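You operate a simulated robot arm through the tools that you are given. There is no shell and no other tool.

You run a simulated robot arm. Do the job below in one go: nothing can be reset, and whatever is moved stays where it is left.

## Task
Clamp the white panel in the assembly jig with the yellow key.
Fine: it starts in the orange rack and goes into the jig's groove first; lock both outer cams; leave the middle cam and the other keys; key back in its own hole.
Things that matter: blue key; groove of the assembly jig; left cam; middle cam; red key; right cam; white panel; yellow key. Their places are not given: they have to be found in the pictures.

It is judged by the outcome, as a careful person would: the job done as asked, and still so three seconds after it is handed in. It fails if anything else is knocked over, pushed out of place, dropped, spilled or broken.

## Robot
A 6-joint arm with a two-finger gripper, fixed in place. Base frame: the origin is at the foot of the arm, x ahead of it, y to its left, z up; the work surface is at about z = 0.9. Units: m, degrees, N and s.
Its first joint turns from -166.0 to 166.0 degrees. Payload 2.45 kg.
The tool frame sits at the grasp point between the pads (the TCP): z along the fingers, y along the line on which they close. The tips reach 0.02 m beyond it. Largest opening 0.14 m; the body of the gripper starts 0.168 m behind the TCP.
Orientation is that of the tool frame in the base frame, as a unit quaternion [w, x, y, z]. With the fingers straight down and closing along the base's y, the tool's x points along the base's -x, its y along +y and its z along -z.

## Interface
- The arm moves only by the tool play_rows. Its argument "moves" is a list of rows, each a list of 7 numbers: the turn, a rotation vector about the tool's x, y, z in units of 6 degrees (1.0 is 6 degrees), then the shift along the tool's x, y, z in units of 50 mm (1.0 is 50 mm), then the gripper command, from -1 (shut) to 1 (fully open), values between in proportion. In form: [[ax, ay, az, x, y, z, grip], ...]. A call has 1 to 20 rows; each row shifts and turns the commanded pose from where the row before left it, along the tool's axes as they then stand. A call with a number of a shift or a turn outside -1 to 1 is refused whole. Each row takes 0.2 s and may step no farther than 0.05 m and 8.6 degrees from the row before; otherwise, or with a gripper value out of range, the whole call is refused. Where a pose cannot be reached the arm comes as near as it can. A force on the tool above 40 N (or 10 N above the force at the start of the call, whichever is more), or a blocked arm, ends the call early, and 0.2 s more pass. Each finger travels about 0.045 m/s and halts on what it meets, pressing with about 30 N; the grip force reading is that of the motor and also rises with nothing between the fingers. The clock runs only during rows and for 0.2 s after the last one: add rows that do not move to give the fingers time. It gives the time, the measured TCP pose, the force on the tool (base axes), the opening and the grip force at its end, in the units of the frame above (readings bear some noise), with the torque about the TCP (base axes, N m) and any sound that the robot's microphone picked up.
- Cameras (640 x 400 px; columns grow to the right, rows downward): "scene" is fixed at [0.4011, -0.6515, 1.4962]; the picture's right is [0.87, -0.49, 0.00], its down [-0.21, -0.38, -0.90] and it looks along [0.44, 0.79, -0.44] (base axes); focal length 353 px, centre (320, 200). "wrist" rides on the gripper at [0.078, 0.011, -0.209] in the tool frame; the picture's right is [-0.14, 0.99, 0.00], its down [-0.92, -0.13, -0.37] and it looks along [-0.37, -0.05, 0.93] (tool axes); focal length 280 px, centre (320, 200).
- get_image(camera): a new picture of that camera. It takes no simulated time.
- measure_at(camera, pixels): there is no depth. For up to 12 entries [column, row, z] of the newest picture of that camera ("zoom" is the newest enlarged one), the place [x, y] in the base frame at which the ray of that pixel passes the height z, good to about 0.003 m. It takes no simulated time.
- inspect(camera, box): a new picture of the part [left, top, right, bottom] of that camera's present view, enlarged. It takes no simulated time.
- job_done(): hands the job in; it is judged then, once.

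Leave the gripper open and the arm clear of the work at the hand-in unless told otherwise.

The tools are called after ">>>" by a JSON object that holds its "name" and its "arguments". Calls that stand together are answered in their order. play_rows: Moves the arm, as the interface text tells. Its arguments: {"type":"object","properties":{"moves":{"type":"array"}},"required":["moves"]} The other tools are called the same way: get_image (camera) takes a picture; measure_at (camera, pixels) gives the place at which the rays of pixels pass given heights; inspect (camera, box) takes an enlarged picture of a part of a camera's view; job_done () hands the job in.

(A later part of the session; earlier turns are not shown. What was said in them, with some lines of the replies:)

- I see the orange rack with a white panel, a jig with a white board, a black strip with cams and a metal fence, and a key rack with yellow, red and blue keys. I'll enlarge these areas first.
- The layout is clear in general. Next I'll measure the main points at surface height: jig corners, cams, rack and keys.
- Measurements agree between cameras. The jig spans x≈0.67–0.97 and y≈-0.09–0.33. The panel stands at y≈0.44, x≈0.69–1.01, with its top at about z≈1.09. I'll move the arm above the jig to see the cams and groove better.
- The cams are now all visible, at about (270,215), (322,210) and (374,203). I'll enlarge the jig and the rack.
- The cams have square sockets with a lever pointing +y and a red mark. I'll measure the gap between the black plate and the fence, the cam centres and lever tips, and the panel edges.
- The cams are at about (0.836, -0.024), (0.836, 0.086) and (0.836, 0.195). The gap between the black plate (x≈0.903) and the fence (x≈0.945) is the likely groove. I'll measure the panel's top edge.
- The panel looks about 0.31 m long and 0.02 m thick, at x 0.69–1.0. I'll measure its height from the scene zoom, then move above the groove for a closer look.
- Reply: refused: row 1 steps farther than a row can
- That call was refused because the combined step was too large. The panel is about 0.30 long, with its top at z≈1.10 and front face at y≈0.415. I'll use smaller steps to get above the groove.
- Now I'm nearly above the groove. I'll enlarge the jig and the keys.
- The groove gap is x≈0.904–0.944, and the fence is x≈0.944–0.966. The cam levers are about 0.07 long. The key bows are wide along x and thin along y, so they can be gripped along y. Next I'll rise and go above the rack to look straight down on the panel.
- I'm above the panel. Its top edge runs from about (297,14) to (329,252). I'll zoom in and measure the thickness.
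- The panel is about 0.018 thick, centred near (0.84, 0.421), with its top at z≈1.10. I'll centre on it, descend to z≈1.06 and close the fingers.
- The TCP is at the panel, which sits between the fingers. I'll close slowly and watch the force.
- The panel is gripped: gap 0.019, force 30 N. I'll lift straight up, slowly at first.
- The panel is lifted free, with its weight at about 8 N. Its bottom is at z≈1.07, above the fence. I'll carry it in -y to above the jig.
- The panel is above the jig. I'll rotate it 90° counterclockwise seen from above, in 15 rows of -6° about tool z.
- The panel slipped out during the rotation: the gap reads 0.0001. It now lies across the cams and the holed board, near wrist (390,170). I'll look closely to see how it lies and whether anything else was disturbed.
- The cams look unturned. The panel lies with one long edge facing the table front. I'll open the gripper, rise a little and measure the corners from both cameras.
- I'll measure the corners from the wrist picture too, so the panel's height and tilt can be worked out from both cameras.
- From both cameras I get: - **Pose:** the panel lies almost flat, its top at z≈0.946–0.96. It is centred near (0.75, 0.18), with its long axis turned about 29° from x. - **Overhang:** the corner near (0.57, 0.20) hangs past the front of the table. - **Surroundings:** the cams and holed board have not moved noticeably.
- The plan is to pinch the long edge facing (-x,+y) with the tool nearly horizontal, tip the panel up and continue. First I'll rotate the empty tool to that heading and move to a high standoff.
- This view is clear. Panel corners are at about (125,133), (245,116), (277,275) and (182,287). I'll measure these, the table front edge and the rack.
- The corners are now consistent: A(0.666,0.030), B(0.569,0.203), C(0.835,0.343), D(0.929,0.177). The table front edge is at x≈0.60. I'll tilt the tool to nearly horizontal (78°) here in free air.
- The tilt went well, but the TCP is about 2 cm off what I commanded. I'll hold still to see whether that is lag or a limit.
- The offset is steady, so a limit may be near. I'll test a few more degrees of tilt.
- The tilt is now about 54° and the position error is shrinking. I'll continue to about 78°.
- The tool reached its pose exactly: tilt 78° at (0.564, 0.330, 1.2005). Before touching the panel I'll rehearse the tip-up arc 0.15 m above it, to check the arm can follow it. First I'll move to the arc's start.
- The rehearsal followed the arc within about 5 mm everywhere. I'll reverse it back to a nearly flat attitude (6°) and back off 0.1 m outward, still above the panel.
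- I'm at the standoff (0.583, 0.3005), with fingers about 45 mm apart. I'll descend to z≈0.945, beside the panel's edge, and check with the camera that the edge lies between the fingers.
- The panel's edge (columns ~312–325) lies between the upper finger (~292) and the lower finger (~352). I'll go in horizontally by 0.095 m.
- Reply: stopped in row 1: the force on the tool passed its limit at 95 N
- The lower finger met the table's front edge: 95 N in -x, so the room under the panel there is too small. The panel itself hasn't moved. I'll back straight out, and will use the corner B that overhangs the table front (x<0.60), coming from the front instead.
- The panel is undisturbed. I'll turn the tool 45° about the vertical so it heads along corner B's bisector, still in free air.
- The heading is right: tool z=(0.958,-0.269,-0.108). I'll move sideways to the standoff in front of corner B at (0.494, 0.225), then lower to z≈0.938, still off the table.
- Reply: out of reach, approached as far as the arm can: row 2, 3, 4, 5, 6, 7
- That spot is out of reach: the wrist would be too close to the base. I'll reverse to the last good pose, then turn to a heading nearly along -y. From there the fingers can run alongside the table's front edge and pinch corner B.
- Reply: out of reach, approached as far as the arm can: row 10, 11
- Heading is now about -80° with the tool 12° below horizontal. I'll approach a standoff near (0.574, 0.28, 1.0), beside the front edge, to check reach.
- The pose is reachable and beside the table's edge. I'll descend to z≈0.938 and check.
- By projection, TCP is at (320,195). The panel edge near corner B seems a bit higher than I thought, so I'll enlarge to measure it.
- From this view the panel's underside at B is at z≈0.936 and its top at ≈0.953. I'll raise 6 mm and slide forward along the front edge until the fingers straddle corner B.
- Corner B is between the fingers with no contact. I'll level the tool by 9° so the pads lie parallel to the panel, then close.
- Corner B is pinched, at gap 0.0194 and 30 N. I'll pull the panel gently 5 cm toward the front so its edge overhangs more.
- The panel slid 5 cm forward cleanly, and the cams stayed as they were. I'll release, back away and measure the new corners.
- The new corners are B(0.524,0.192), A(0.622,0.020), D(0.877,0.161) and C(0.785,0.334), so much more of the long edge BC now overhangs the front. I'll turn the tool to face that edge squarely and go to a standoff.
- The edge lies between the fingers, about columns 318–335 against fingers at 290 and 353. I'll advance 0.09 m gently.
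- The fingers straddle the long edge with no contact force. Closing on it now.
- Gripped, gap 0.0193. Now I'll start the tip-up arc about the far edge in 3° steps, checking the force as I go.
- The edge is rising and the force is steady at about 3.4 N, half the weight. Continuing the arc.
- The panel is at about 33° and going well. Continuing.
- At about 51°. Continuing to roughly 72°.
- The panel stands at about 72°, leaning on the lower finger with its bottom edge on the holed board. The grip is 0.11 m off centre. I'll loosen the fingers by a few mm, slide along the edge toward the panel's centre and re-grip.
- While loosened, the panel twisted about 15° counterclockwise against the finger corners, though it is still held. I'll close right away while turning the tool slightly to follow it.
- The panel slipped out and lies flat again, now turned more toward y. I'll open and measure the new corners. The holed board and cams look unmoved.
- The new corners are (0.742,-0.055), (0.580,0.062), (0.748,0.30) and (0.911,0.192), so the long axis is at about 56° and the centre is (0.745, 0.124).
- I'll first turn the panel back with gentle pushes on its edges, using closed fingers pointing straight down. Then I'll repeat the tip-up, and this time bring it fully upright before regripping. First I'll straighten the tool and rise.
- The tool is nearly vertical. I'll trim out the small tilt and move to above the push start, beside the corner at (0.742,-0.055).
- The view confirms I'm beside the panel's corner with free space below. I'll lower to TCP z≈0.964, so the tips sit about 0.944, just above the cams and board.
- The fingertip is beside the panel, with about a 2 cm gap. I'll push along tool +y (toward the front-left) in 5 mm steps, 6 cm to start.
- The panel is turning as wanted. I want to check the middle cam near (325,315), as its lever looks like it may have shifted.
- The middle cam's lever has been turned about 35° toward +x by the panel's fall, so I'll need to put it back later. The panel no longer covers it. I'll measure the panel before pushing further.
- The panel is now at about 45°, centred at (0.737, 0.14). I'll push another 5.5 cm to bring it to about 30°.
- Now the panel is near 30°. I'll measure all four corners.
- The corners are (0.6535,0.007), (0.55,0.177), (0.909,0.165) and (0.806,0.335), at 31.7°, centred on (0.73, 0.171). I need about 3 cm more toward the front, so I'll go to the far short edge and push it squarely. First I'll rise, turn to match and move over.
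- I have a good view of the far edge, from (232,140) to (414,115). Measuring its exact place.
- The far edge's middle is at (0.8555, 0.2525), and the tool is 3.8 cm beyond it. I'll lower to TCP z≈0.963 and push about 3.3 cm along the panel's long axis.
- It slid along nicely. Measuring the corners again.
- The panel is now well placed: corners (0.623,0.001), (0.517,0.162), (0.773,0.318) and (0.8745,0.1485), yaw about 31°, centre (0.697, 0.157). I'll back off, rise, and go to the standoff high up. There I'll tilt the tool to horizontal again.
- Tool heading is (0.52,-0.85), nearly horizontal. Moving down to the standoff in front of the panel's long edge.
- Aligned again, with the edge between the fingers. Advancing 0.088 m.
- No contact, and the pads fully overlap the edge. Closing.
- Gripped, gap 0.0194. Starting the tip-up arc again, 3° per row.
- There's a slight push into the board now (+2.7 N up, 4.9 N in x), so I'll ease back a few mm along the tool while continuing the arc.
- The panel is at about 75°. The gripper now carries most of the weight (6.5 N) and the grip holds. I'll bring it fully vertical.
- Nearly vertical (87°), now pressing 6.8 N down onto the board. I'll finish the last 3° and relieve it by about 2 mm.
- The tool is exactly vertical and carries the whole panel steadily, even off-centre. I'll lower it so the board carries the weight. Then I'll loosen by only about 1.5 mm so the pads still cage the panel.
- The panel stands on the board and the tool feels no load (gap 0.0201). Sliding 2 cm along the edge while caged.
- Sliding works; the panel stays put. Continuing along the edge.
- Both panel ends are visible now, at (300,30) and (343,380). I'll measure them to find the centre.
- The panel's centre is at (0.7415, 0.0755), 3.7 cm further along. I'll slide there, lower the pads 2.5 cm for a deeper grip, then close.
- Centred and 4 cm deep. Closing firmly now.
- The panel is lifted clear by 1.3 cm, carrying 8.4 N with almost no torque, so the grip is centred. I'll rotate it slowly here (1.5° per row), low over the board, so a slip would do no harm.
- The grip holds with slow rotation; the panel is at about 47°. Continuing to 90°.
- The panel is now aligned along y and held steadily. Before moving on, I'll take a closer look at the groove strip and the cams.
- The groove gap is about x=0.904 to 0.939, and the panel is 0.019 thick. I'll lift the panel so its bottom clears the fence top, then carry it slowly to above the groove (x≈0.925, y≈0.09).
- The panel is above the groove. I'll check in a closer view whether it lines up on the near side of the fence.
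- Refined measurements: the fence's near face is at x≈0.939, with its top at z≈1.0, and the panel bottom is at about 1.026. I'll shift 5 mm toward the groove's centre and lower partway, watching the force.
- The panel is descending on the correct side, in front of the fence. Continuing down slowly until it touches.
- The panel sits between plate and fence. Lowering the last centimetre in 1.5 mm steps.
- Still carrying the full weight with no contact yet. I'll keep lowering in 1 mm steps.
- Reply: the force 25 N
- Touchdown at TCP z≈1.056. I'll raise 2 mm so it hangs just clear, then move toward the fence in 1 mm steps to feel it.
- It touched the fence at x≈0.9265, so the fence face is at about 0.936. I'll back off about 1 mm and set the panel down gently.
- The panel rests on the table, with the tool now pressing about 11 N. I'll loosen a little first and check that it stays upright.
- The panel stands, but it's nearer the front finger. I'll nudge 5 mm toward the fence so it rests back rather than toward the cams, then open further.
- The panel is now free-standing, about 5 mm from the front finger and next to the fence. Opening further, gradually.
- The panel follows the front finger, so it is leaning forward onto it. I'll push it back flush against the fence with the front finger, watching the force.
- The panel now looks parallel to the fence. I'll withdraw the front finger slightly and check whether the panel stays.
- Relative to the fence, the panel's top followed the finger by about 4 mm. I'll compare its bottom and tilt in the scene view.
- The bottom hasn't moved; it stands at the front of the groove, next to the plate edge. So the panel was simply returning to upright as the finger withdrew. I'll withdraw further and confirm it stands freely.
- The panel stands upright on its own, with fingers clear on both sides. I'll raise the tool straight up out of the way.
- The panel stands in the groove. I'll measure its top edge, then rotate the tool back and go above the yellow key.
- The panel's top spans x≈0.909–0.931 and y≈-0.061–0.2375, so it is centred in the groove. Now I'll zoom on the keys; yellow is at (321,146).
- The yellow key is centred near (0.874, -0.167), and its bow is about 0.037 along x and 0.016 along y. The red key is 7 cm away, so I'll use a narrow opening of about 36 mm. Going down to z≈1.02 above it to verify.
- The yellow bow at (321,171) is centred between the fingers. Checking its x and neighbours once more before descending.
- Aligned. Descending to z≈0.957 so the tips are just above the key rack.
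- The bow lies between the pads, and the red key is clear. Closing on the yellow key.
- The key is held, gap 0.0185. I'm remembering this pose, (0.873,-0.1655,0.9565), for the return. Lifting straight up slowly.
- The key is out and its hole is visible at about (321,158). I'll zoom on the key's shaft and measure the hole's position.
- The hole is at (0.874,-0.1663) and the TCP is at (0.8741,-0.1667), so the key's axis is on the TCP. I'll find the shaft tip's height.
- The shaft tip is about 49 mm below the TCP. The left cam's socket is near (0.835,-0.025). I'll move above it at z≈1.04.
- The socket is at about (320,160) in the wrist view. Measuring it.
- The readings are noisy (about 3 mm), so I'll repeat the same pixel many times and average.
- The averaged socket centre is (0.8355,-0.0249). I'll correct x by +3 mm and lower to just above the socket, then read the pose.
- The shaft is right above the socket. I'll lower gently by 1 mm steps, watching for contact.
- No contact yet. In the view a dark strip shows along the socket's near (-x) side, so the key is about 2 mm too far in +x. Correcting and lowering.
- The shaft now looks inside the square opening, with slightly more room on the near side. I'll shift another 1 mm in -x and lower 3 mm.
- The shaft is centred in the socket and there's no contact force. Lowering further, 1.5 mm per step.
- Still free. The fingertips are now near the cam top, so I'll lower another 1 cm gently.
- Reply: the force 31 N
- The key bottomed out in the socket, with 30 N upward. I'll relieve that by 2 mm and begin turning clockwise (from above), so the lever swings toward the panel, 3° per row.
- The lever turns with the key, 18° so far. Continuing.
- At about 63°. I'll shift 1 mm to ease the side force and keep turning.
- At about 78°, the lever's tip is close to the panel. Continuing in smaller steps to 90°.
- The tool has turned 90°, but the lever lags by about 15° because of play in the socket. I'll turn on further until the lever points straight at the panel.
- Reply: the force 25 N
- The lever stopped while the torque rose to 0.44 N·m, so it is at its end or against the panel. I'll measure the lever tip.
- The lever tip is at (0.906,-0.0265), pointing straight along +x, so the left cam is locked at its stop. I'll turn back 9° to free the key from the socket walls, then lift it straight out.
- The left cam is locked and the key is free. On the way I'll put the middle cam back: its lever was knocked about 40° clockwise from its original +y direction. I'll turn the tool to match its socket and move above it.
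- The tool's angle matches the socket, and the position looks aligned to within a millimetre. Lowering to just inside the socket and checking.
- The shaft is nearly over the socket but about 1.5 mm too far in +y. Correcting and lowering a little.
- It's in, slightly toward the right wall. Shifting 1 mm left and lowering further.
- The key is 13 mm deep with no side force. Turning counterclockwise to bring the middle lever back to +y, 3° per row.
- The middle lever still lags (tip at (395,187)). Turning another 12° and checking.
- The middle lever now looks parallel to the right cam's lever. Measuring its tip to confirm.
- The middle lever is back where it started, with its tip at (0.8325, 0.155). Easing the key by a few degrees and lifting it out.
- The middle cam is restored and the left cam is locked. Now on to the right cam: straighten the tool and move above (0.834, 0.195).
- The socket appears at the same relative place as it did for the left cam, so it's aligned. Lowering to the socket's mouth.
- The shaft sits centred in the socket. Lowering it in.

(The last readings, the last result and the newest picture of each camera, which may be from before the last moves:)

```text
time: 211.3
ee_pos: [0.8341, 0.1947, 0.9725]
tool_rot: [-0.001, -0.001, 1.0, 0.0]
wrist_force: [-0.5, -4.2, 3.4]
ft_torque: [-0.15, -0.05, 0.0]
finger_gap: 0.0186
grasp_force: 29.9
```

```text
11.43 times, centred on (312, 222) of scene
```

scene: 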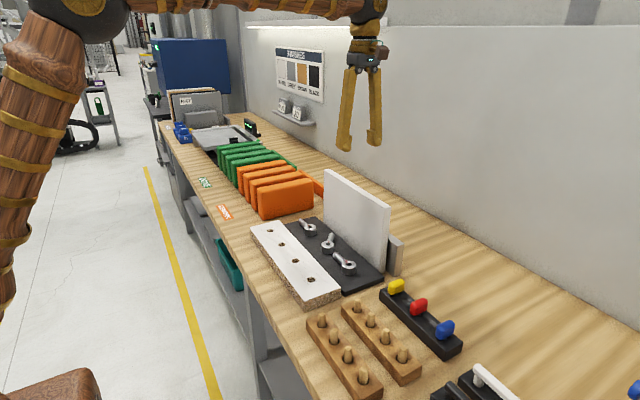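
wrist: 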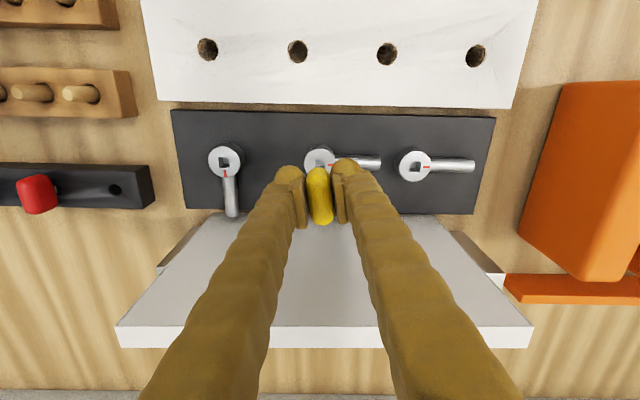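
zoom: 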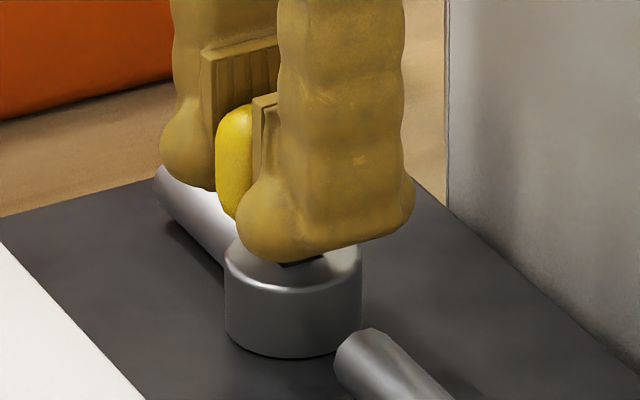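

Inserted. Now turning clockwise, 3° per row.

>>> {"name": "play_rows", "arguments": {"moves": [[0, 0, 0.5, 0, 0, 0, -1], [0, 0, 0.5, 0, 0, 0, -1], [0, 0, 0.5, 0, 0, 0, -1], [0, 0, 0.5, 0, 0, 0, -1], [0, 0, 0.5, 0, 0, 0, -1], [0, 0, 0.5, 0, 0, 0, -1], [0, 0, 0.5, 0, 0, 0, -1], [0, 0, 0.5, 0, 0, 0, -1], [0, 0, 0.5, 0, 0, 0, -1], [0, 0, 0.5, 0, 0, 0, -1], [0, 0, 0.5, 0, 0, 0, -1], [0, 0, 0.5, 0, 0, 0, -1], [0, 0, 0.5, 0, 0, 0, -1], [0, 0, 0.5, 0, 0, 0, -1], [0, 0, 0.5, 0, 0, 0, -1], [0, 0, 0, 0, 0, 0, -1]]}}

>>> {"name": "play_rows", "arguments": {"moves": [[0, 0, 0.5, 0, 0, 0, -1], [0, 0, 0.5, 0, 0, 0, -1], [0, 0, 0.5, 0, 0, 0, -1], [0, 0, 0.5, 0, 0, 0, -1], [0, 0, 0.5, 0, 0, 0, -1], [0, 0, 0.5, 0, 0, 0, -1], [0, 0, 0.5, 0, 0, 0, -1], [0, 0, 0.5, 0, 0, 0, -1], [0, 0, 0.5, 0, 0, 0, -1], [0, 0, 0.5, 0, 0, 0, -1], [0, 0, 0, 0, 0, 0, -1]]}}

>>> {"name": "get_image", "arguments": {"camera": "wrist"}}

>>> {"name": "inspect", "arguments": {"camera": "scene", "box": [280, 190, 390, 270]}}

```text
time: 214.7
ee_pos: [0.8333, 0.1955, 0.9716]
tool_rot: [0.0, 0.383, 0.924, -0.001]
wrist_force: [1.8, 2.0, -0.3]
ft_torque: [0.09, -0.05, 0.03]
finger_gap: 0.0183
grasp_force: 30.4
```

```text
time: 217.1
ee_pos: [0.8316, 0.1949, 0.9718]
tool_rot: [0.0, 0.609, 0.793, 0.0]
wrist_force: [6.3, 5.2, 0.5]
ft_torque: [0.17, -0.23, 0.04]
finger_gap: 0.0184
grasp_force: 29.9
```

```text
taken
```

wrist: 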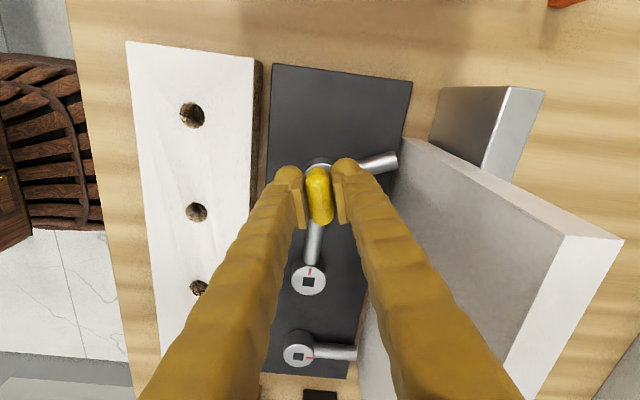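

```text
5.00 times, centred on (335, 230) of scene
```

zoom: 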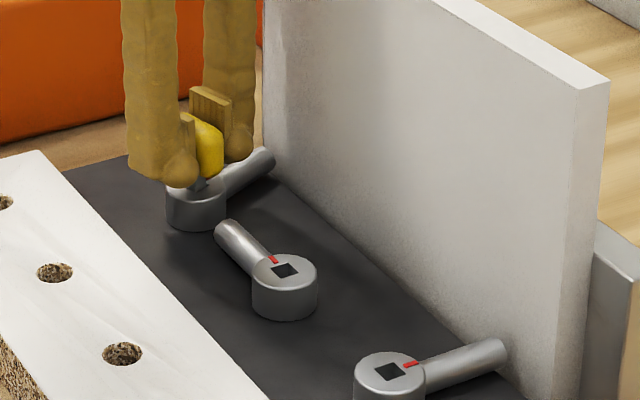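

At 75° of tool turn. Easing by 1 mm and continuing past 90° until it stops.

>>> {"name": "play_rows", "arguments": {"moves": [[0, 0, 0, 0.004, 0.022, 0, -1], [0, 0, 0.5, 0, 0, 0, -1], [0, 0, 0.5, 0, 0, 0, -1], [0, 0, 0.5, 0, 0, 0, -1], [0, 0, 0.5, 0, 0, 0, -1], [0, 0, 0.5, 0, 0, 0, -1], [0, 0, 0.4, 0, 0, 0, -1], [0, 0, 0.4, 0, 0, 0, -1], [0, 0, 0, 0, 0, 0, -1]]}}

>>> {"name": "inspect", "arguments": {"camera": "scene", "box": [280, 190, 390, 270]}}

>>> {"name": "play_rows", "arguments": {"moves": [[0, 0, 0.4, 0, 0, 0, -1], [0, 0, 0.4, 0, 0, 0, -1], [0, 0, 0.4, 0, 0, 0, -1], [0, 0, 0.4, 0, 0, 0, -1], [0, 0, 0, 0, 0, 0, -1]]}}

>>> {"name": "get_image", "arguments": {"camera": "wrist"}}

>>> {"name": "inspect", "arguments": {"camera": "scene", "box": [280, 190, 390, 270]}}

```text
time: 219.1
ee_pos: [0.835, 0.1964, 0.9718]
tool_rot: [0.0, 0.736, 0.677, -0.001]
wrist_force: [-1.6, 5.9, -0.6]
ft_torque: [0.19, 0.06, 0.01]
finger_gap: 0.0186
grasp_force: 30.3
```

```text
5.00 times, centred on (335, 230) of scene
```

zoom: 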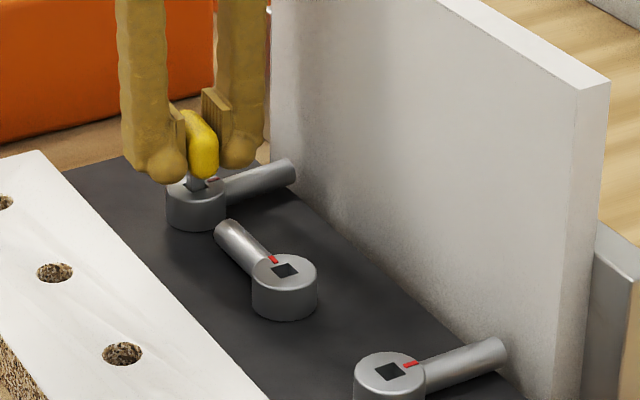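

```text
time: 220.3
ee_pos: [0.8356, 0.1961, 0.9715]
tool_rot: [0.0, 0.79, 0.613, 0.001]
wrist_force: [4.4, 9.7, 3.3]
ft_torque: [0.32, -0.13, 0.08]
finger_gap: 0.0187
grasp_force: 29.9
```

```text
taken
```

wrist: 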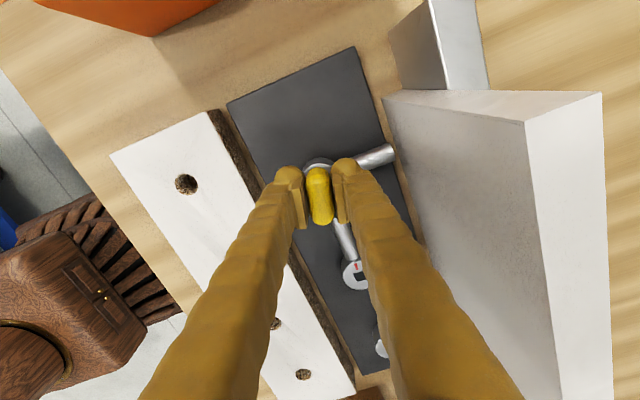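

```text
5.00 times, centred on (335, 230) of scene
```

zoom: 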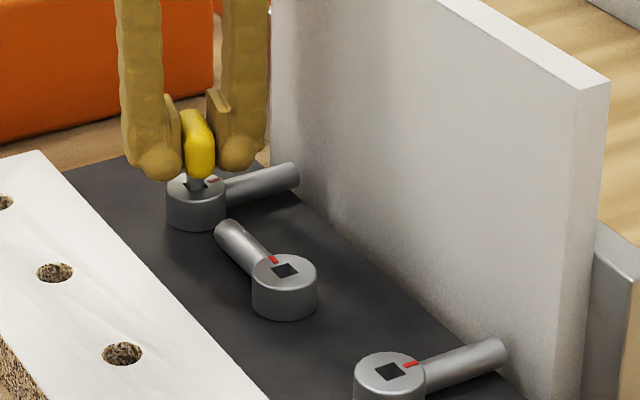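

Torque is still low (0.08). I'll measure the right lever's tip to see its angle.

>>> {"name": "measure_at", "arguments": {"camera": "wrist", "pixels": [[392, 153, 0.93], [392, 153, 0.93], [392, 153, 0.93], [392, 153, 0.93], [362, 163, 0.93], [362, 163, 0.93]]}}

>>> {"name": "play_rows", "arguments": {"moves": [[0, 0, 0.3, 0, 0, 0, -1], [0, 0, 0.3, 0, 0, 0, -1], [0, 0, 0, 0, 0, 0, -1]]}}

>>> {"name": "inspect", "arguments": {"camera": "scene", "box": [280, 190, 390, 270]}}

```text
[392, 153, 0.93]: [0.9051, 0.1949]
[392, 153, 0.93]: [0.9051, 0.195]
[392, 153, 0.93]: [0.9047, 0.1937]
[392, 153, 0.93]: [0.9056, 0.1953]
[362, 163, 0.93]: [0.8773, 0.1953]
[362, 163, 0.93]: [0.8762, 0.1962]
```

```text
time: 221.1
ee_pos: [0.8361, 0.1959, 0.9715]
tool_rot: [0.0, 0.81, 0.587, 0.0]
wrist_force: [13.1, 11.0, 4.7]
ft_torque: [0.42, -0.37, 0.2]
finger_gap: 0.0184
grasp_force: 29.9
```

```text
5.00 times, centred on (335, 230) of scene
```

zoom: 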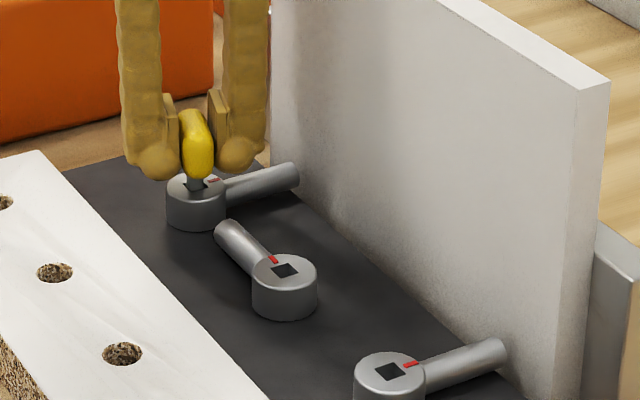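

The right lever's tip is at (0.905, 0.195), straight along +x, and the torque rose without more movement. The right cam is locked. Turning back 9° and lifting the key out.

>>> {"name": "play_rows", "arguments": {"moves": [[0, 0, -0.5, 0, 0, 0, -1], [0, 0, -0.5, 0, 0, 0, -1], [0, 0, -0.5, 0, 0, 0, -1], [0, 0, 0, 0, 0, -0.1, -1], [0, 0, 0, 0, 0, -0.2, -1], [0, 0, 0, 0, 0, -0.3, -1], [0, 0, 0, 0, 0, -0.4, -1], [0, 0, 0, 0, 0, -0.5, -1], [0, 0, 0, 0, 0, 0, -1]]}}

>>> {"name": "get_image", "arguments": {"camera": "wrist"}}

>>> {"name": "inspect", "arguments": {"camera": "scene", "box": [280, 170, 410, 280]}}

```text
time: 223.1
ee_pos: [0.8342, 0.1953, 1.0478]
tool_rot: [0.0, 0.76, 0.65, -0.001]
wrist_force: [0.1, 0.4, -0.9]
ft_torque: [0.0, -0.01, 0.02]
finger_gap: 0.0187
grasp_force: 29.6
```

```text
taken
```

wrist: 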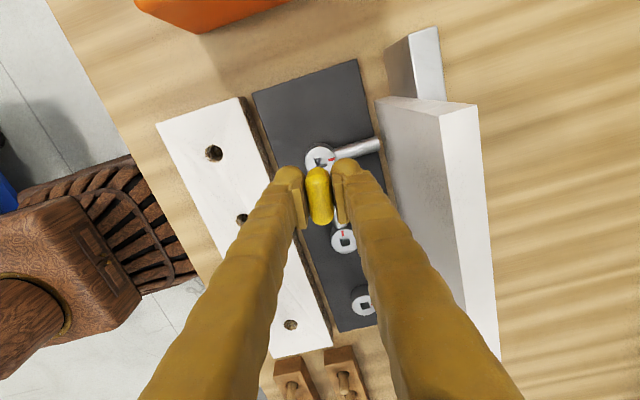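

```text
3.64 times, centred on (345, 225) of scene
```

zoom: 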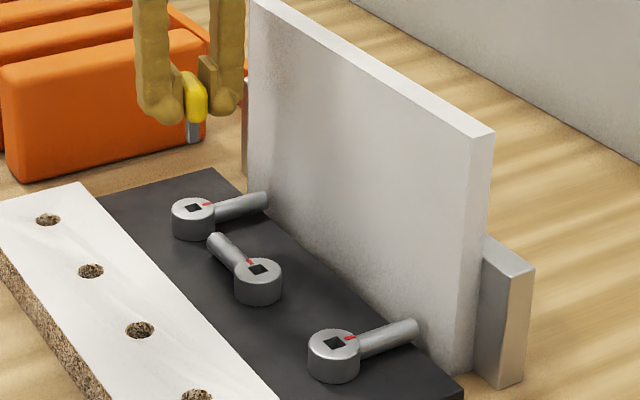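

Both outer cams are locked and the middle one is as it was. Now I'll return the key: rotate the tool back to its original angle in place, then travel above its hole at (0.874,-0.166).

>>> {"name": "play_rows", "arguments": {"moves": [[0, 0, -0.97, 0, 0, 0, -1], [0, 0, -0.97, 0, 0, 0, -1], [0, 0, -0.97, 0, 0, 0, -1], [0, 0, -0.97, 0, 0, 0, -1], [0, 0, -0.97, 0, 0, 0, -1], [0, 0, -0.97, 0, 0, 0, -1], [0, 0, -0.97, 0, 0, 0, -1], [0, 0, -0.97, 0, 0, 0, -1], [0, 0, -0.97, 0, 0, 0, -1], [0, 0, -0.97, 0, 0, 0, -1], [0, 0, -0.97, 0, 0, 0, -1], [0, 0, -0.97, 0, 0, 0, -1], [0, 0, -0.97, 0, 0, 0, -1], [0, 0, -0.97, 0, 0, 0, -1], [0, 0, -0.97, 0, 0, 0, -1], [0, 0, -0.97, 0, 0, 0, -1], [0, 0, -0.97, 0, 0, 0, -1], [0, 0, 0, 0, 0, -0.3, -1], [0, 0, 0, 0, 0, 0, -1]]}}

>>> {"name": "play_rows", "arguments": {"moves": [[0, 0, 0, -0.08, -0.8, 0, -1], [0, 0, 0, -0.08, -0.8, 0, -1], [0, 0, 0, -0.09, -0.8, 0, -1], [0, 0, 0, -0.09, -0.8, 0, -1], [0, 0, 0, -0.09, -0.8, 0, -1], [0, 0, 0, -0.09, -0.8, 0, -1], [0, 0, 0, -0.09, -0.8, 0, -1], [0, 0, 0, -0.09, -0.8, 0, -1], [0, 0, 0, -0.09, -0.8, 0, -1], [0, 0, 0, 0, 0, 0, -1], [0, 0, 0, 0, 0, 0, -1]]}}

>>> {"name": "get_image", "arguments": {"camera": "wrist"}}

>>> {"name": "inspect", "arguments": {"camera": "scene", "box": [360, 220, 440, 310]}}

```text
time: 227.1
ee_pos: [0.8355, 0.1952, 1.062]
tool_rot: [-0.001, 0.001, 1.0, 0.0]
wrist_force: [0.4, 0.4, -0.3]
ft_torque: [-0.01, -0.01, -0.01]
finger_gap: 0.0183
grasp_force: 29.7
```

```text
time: 229.5
ee_pos: [0.8744, -0.1619, 1.0615]
tool_rot: [-0.001, 0.0, 1.0, 0.0]
wrist_force: [-0.1, 0.8, 0.4]
ft_torque: [0.02, 0.02, 0.01]
finger_gap: 0.0183
grasp_force: 29.5
```

```text
taken
```

wrist: 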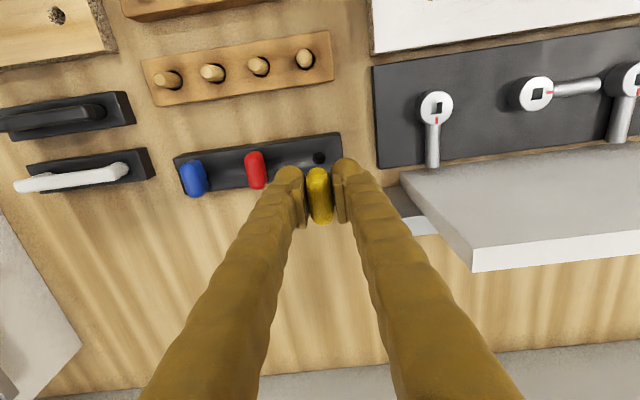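

```text
4.44 times, centred on (400, 265) of scene
```

zoom: 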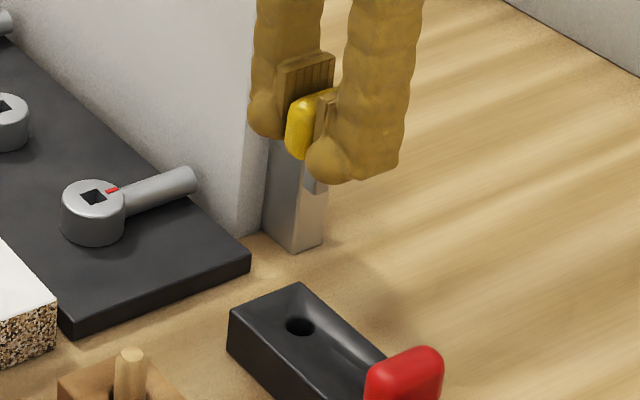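

Nearly above the hole; y needs -4.5 mm. I'll correct and check how the key sits in the grip.

>>> {"name": "play_rows", "arguments": {"moves": [[0, 0, 0, 0.01, -0.09, 0, -1], [0, 0, 0, 0, 0, 0, -1], [0, 0, 0, 0, 0, 0, -1]]}}

>>> {"name": "inspect", "arguments": {"camera": "wrist", "box": [280, 130, 360, 230]}}

>>> {"name": "inspect", "arguments": {"camera": "scene", "box": [375, 225, 425, 275]}}

```text
time: 230.3
ee_pos: [0.8744, -0.1684, 1.0608]
tool_rot: [-0.001, 0.0, 1.0, 0.0]
wrist_force: [-0.2, 0.7, -1.4]
ft_torque: [0.0, 0.0, 0.01]
finger_gap: 0.0186
grasp_force: 30.0
```

```text
4.00 times, centred on (320, 180) of wrist
```

zoom: 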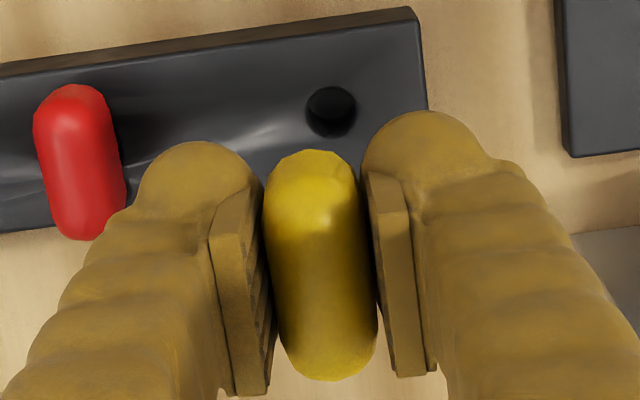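

```text
8.00 times, centred on (400, 250) of scene
```

zoom: 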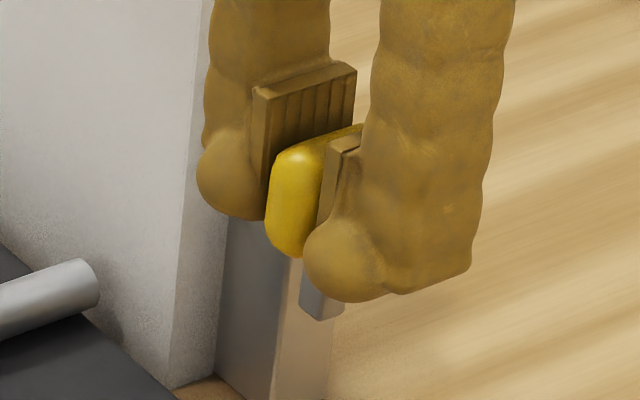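

The key has slid about 4 mm upward in the grip but sits straight. Relative to the reference view I need about -2 mm in x and +1.6 mm in y. Correcting, then lowering to just above the hole.

>>> {"name": "play_rows", "arguments": {"moves": [[0, 0, 0, 0.036, 0.032, 0, -1], [0, 0, 0, 0, 0, 0.5, -1], [0, 0, 0, 0, 0, 0.5, -1], [0, 0, 0, 0, 0, 0.3, -1], [0, 0, 0, 0, 0, 0.15, -1], [0, 0, 0, 0, 0, 0, -1], [0, 0, 0, 0, 0, 0, -1]]}}

>>> {"name": "inspect", "arguments": {"camera": "scene", "box": [380, 260, 420, 300]}}

>>> {"name": "inspect", "arguments": {"camera": "wrist", "box": [270, 130, 370, 230]}}

```text
time: 231.9
ee_pos: [0.8724, -0.1668, 0.989]
tool_rot: [-0.001, 0.0, 1.0, 0.0]
wrist_force: [0.6, 0.8, -0.2]
ft_torque: [0.02, 0.0, 0.02]
finger_gap: 0.0185
grasp_force: 30.1
```

```text
10.00 times, centred on (400, 280) of scene
```

zoom: 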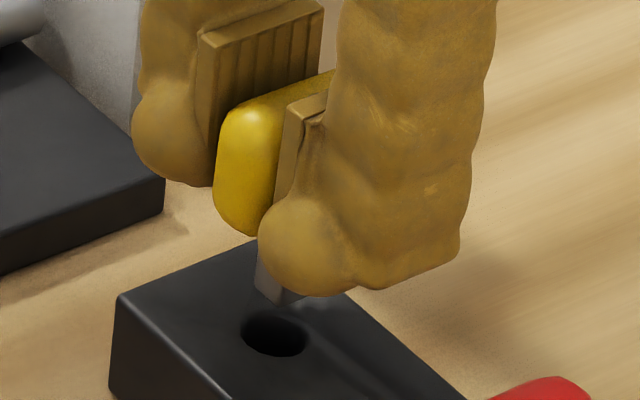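

```text
4.00 times, centred on (320, 180) of wrist
```

zoom: 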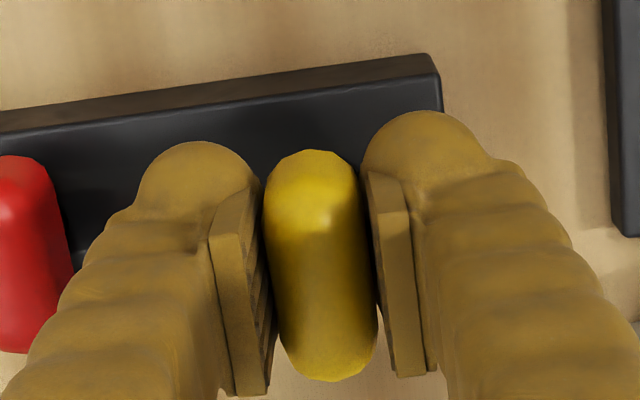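

The shaft's tip projects straight down onto the hole's centre. Lowering gently.

>>> {"name": "play_rows", "arguments": {"moves": [[0, 0, 0, 0, 0, 0.1, -1], [0, 0, 0, 0, 0, 0.1, -1], [0, 0, 0, 0, 0, 0.08, -1], [0, 0, 0, 0, 0, 0.06, -1], [0, 0, 0, 0, 0, 0, -1]]}}

>>> {"name": "inspect", "arguments": {"camera": "scene", "box": [380, 260, 420, 300]}}

```text
time: 233.1
ee_pos: [0.8706, -0.1676, 0.9727]
tool_rot: [-0.001, 0.0, 1.0, 0.0]
wrist_force: [0.8, 1.3, -0.1]
ft_torque: [0.0, 0.01, 0.04]
finger_gap: 0.0186
grasp_force: 30.4
```

```text
10.00 times, centred on (400, 280) of scene
```

zoom: 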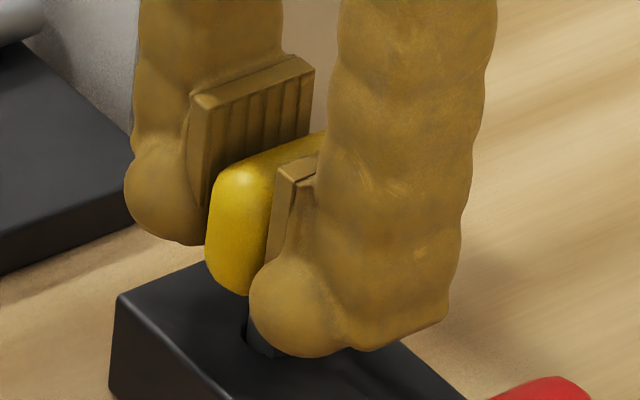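

The shaft appears to be entering the hole with no contact force. Continuing down in 2 mm steps.

>>> {"name": "play_rows", "arguments": {"moves": [[0, 0, 0, -0.01, 0, 0.04, -1], [0, 0, 0, 0, 0, 0.04, -1], [0, 0, 0, 0, 0, 0.04, -1], [0, 0, 0, 0, 0, 0.04, -1], [0, 0, 0, 0, 0, 0.04, -1], [0, 0, 0, 0, 0, 0, -1]]}}

>>> {"name": "inspect", "arguments": {"camera": "scene", "box": [380, 260, 420, 300]}}

```text
time: 234.5
ee_pos: [0.8726, -0.1671, 0.9619]
tool_rot: [-0.001, 0.0, 1.0, 0.0]
wrist_force: [0.2, -0.3, -1.0]
ft_torque: [-0.02, 0.0, -0.01]
finger_gap: 0.0183
grasp_force: 29.4
```

```text
10.00 times, centred on (400, 280) of scene
```

zoom: 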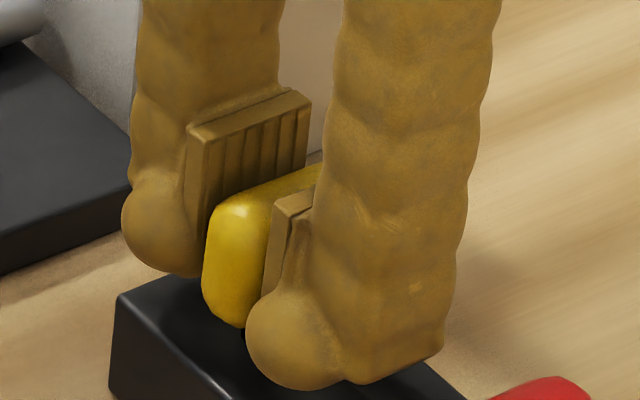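

Going in freely. A few more 1 mm steps until it seats.

>>> {"name": "play_rows", "arguments": {"moves": [[0, 0, 0, 0, 0, 0.02, -1], [0, 0, 0, 0, 0, 0.02, -1], [0, 0, 0, 0, 0, 0.02, -1], [0, 0, 0, 0, 0, 0.02, -1], [0, 0, 0, 0, 0, 0.02, -1], [0, 0, 0, 0, 0, 0, -1]]}}

>>> {"name": "play_rows", "arguments": {"moves": [[0, 0, 0, 0, 0, 0.02, -1], [0, 0, 0, 0, 0, 0.02, -1], [0, 0, 0, 0, 0, 0, -1]]}}

```text
time: 235.9
ee_pos: [0.872, -0.1663, 0.9579]
tool_rot: [-0.002, 0.001, 1.0, 0.0]
wrist_force: [-0.3, 0.0, -0.5]
ft_torque: [0.01, 0.02, 0.01]
finger_gap: 0.0185
grasp_force: 30.1
```

```text
time: 236.7
ee_pos: [0.8706, -0.1671, 0.9557]
tool_rot: [-0.001, 0.001, 1.0, 0.0]
wrist_force: [-0.2, -0.9, -1.0]
ft_torque: [0.02, -0.01, 0.01]
finger_gap: 0.0186
grasp_force: 30.2
```

Not seated yet, since the key sits higher in the grip. Continuing in 1 mm steps while watching the force.

>>> {"name": "play_rows", "arguments": {"moves": [[0, 0, 0, 0, 0, 0.02, -1], [0, 0, 0, 0, 0, 0.02, -1], [0, 0, 0, 0, 0, 0, -1]]}}

>>> {"name": "inspect", "arguments": {"camera": "scene", "box": [380, 260, 420, 300]}}

```text
time: 237.5
ee_pos: [0.8717, -0.1667, 0.954]
tool_rot: [0.0, 0.0, 1.0, 0.0]
wrist_force: [0.2, 1.0, 0.3]
ft_torque: [-0.02, -0.02, 0.0]
finger_gap: 0.0184
grasp_force: 30.2
```

```text
10.00 times, centred on (400, 280) of scene
```

zoom: 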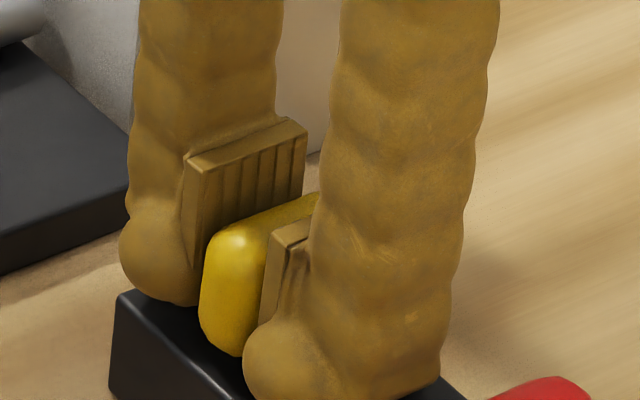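

>>> {"name": "play_rows", "arguments": {"moves": [[0, 0, 0, 0, 0, 0.02, -1], [0, 0, 0, 0, 0, 0.02, -1], [0, 0, 0, 0, 0, 0, -1]]}}

>>> {"name": "play_rows", "arguments": {"moves": [[0, 0, 0, 0, 0, 0.02, -1], [0, 0, 0, 0, 0, 0, -1]]}}

```text
time: 238.3
ee_pos: [0.872, -0.1674, 0.9525]
tool_rot: [0.001, 0.0, 1.0, -0.001]
wrist_force: [-3.8, 1.5, 24.3]
ft_torque: [0.04, 0.14, 0.0]
finger_gap: 0.0182
grasp_force: 29.6
```

```text
time: 238.9
ee_pos: [0.8716, -0.1679, 0.9515]
tool_rot: [0.0, 0.0, 1.0, 0.0]
wrist_force: [3.2, 1.7, 28.8]
ft_torque: [0.03, -0.16, 0.0]
finger_gap: 0.0185
grasp_force: 30.8
```

The key has seated (about 25–29 N). I'll relieve 1 mm and open the fingers to the same narrow width as before.

>>> {"name": "play_rows", "arguments": {"moves": [[0, 0, 0, 0, 0, -0.03, -1], [0, 0, 0, 0, 0, 0, -1], [0, 0, 0, 0, 0, 0, -0.7], [0, 0, 0, 0, 0, 0, -0.6], [0, 0, 0, 0, 0, 0, -0.5], [0, 0, 0, 0, 0, 0, -0.48], [0, 0, 0, 0, 0, 0, -0.48]]}}

>>> {"name": "inspect", "arguments": {"camera": "scene", "box": [380, 255, 430, 305]}}

>>> {"name": "inspect", "arguments": {"camera": "wrist", "box": [250, 120, 390, 260]}}

```text
time: 240.5
ee_pos: [0.8724, -0.167, 0.9517]
tool_rot: [0.0, 0.0, 1.0, 0.0]
wrist_force: [-0.1, 0.6, -0.8]
ft_torque: [-0.01, -0.01, -0.02]
finger_gap: 0.0365
grasp_force: 0.0
```

```text
8.00 times, centred on (405, 280) of scene
```

zoom: 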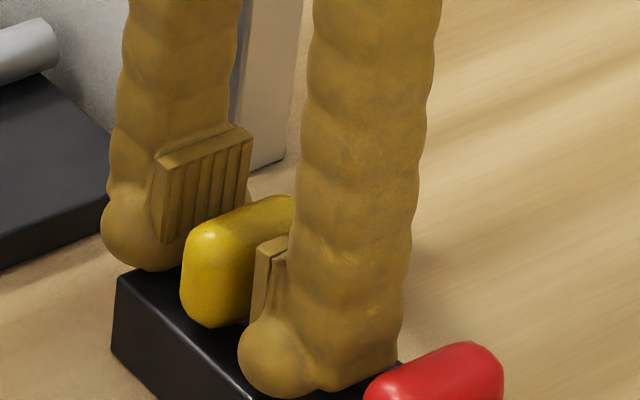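

```text
2.86 times, centred on (320, 190) of wrist
```

zoom: 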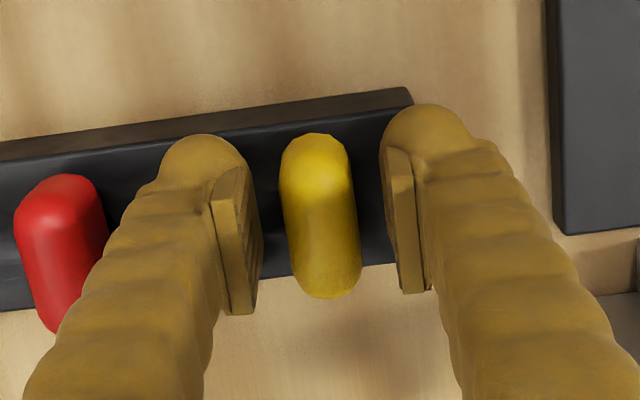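

The key stands in its hole, free of both fingers. I'll rise straight up and move the arm clear.

>>> {"name": "play_rows", "arguments": {"moves": [[0, 0, 0, 0, 0, -0.2, -0.48], [0, 0, 0, 0, 0, -0.5, -0.48], [0, 0, 0, 0, 0, -0.8, -0.48], [0, 0, 0, 0, 0, -0.8, -0.48], [0, 0, 0, 0, 0, -0.9, 0], [0, 0, 0, 0, 0, -0.9, 0.5], [0, 0, 0, 0.3, -0.3, -0.8, 1], [0, 0, 0, 0.6, -0.2, -0.7, 1], [0, 0, 0, 0.8, 0, -0.5, 1], [0, 0, 0, 0.8, 0, -0.3, 1], [0, 0, 0, 0.8, 0, 0, 1], [0, 0, 0, 0, 0, 0, 1], [0, 0, 0, 0, 0, 0, 1]]}}

>>> {"name": "get_image", "arguments": {"camera": "wrist"}}

>>> {"name": "get_image", "arguments": {"camera": "scene"}}

>>> {"name": "inspect", "arguments": {"camera": "scene", "box": [230, 150, 420, 310]}}

>>> {"name": "inspect", "arguments": {"camera": "scene", "box": [360, 250, 470, 360]}}

```text
time: 243.3
ee_pos: [0.7076, -0.1912, 1.2727]
tool_rot: [0.0, -0.001, 1.0, 0.0]
wrist_force: [-0.4, -0.1, -0.2]
ft_torque: [-0.01, 0.05, 0.01]
finger_gap: 0.14
grasp_force: 0.1
```

```text
taken
```

wrist: 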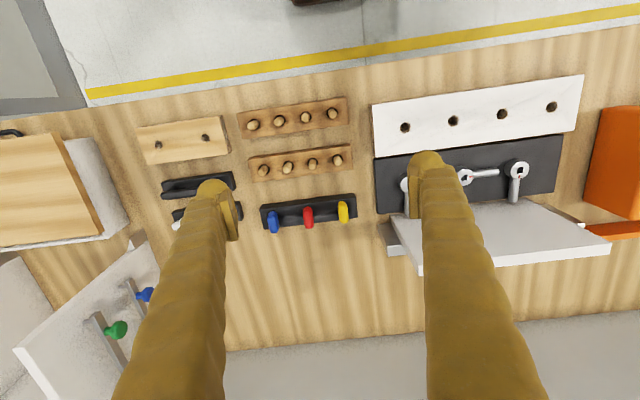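

```text
taken
```

scene: 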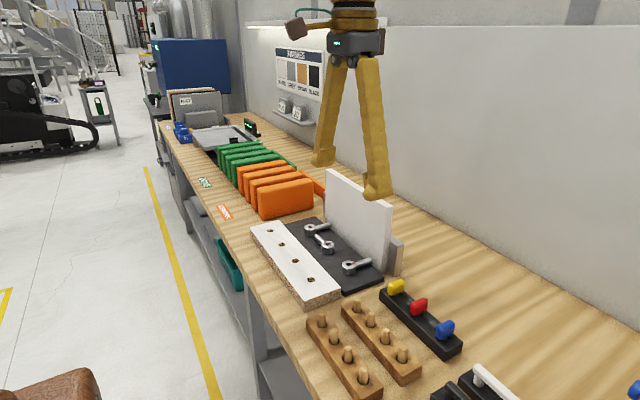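

```text
2.50 times, centred on (325, 230) of scene
```

zoom: 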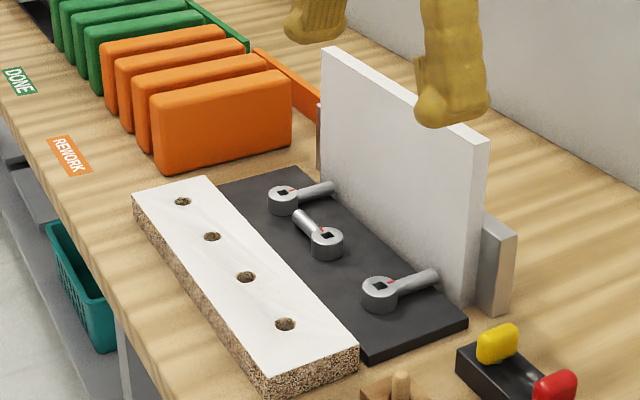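

```text
3.64 times, centred on (415, 305) of scene
```

zoom: 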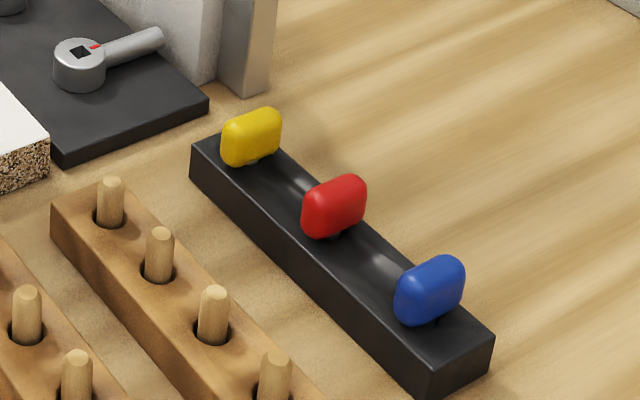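

Everything appears in place. I'll compare with the very first view of the jig, using the same crop, to be sure the holed board and the fence haven't shifted.

>>> {"name": "inspect", "arguments": {"camera": "scene", "box": [230, 140, 420, 310]}}

>>> {"name": "inspect", "arguments": {"camera": "wrist", "box": [350, 60, 640, 280]}}

```text
2.35 times, centred on (325, 225) of scene
```

zoom: 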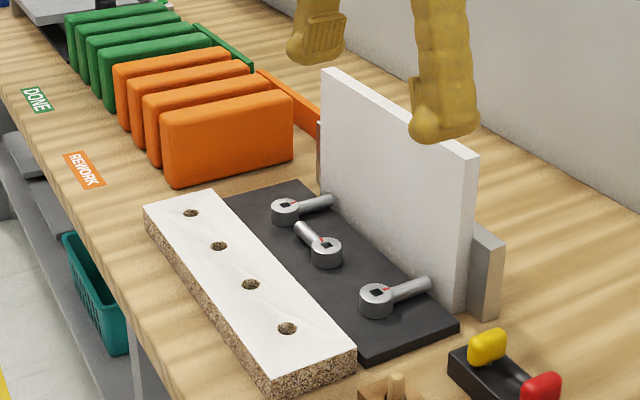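

```text
1.82 times, centred on (495, 170) of wrist
```

zoom: 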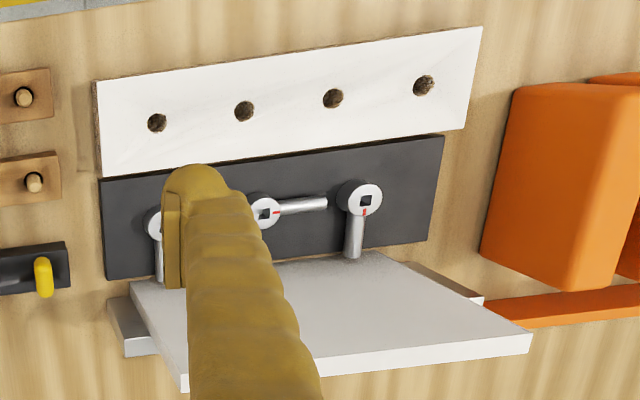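

Everything matches the first view: the holed board, fence, rack and the other keys are where they were. The panel stands in the groove, both outer levers point at it, the middle lever is in its original position, and the yellow key is back in its hole. The gripper is open and clear. Handing in.

>>> {"name": "job_done", "arguments": {}}

```text
The job is handed in.
```

The job is handed in. The white panel stands upright in the jig's groove with both outer cams locked, but I dropped the panel twice along the way.

**Final state**
- **Panel:** it stands on its long edge between the black plate and the fence. The locked lever tips end at x≈0.905, and I judged the panel's front face to be about 0.908. I never felt the levers press on the panel, so I can't say how firmly it is clamped.
- **Left and right cams:** both levers were turned with the yellow key until they stopped, pointing straight at the panel.
- **Middle cam:** it is back at its original, unlocked position.
- **Keys:** the yellow key is seated in its own hole. The red and blue keys were not touched.
- **Everything else:** the holed board, fence and racks match the first picture. The gripper is open and the arm is clear of the work.

**What went wrong**
- **First drop:** the panel slipped out while I rotated it too fast above the jig. It fell onto the cams and the holed board.
- **Second drop:** it fell again when I loosened the grip too much while regripping it.
- **Middle cam:** it was knocked about 40° out of place during this, so I turned it back with the yellow key.
- **Table edge:** one finger hit the front edge of the table during the recovery, with a peak of 95 N.

I saw no damage to the panel, cams or table in the pictures.
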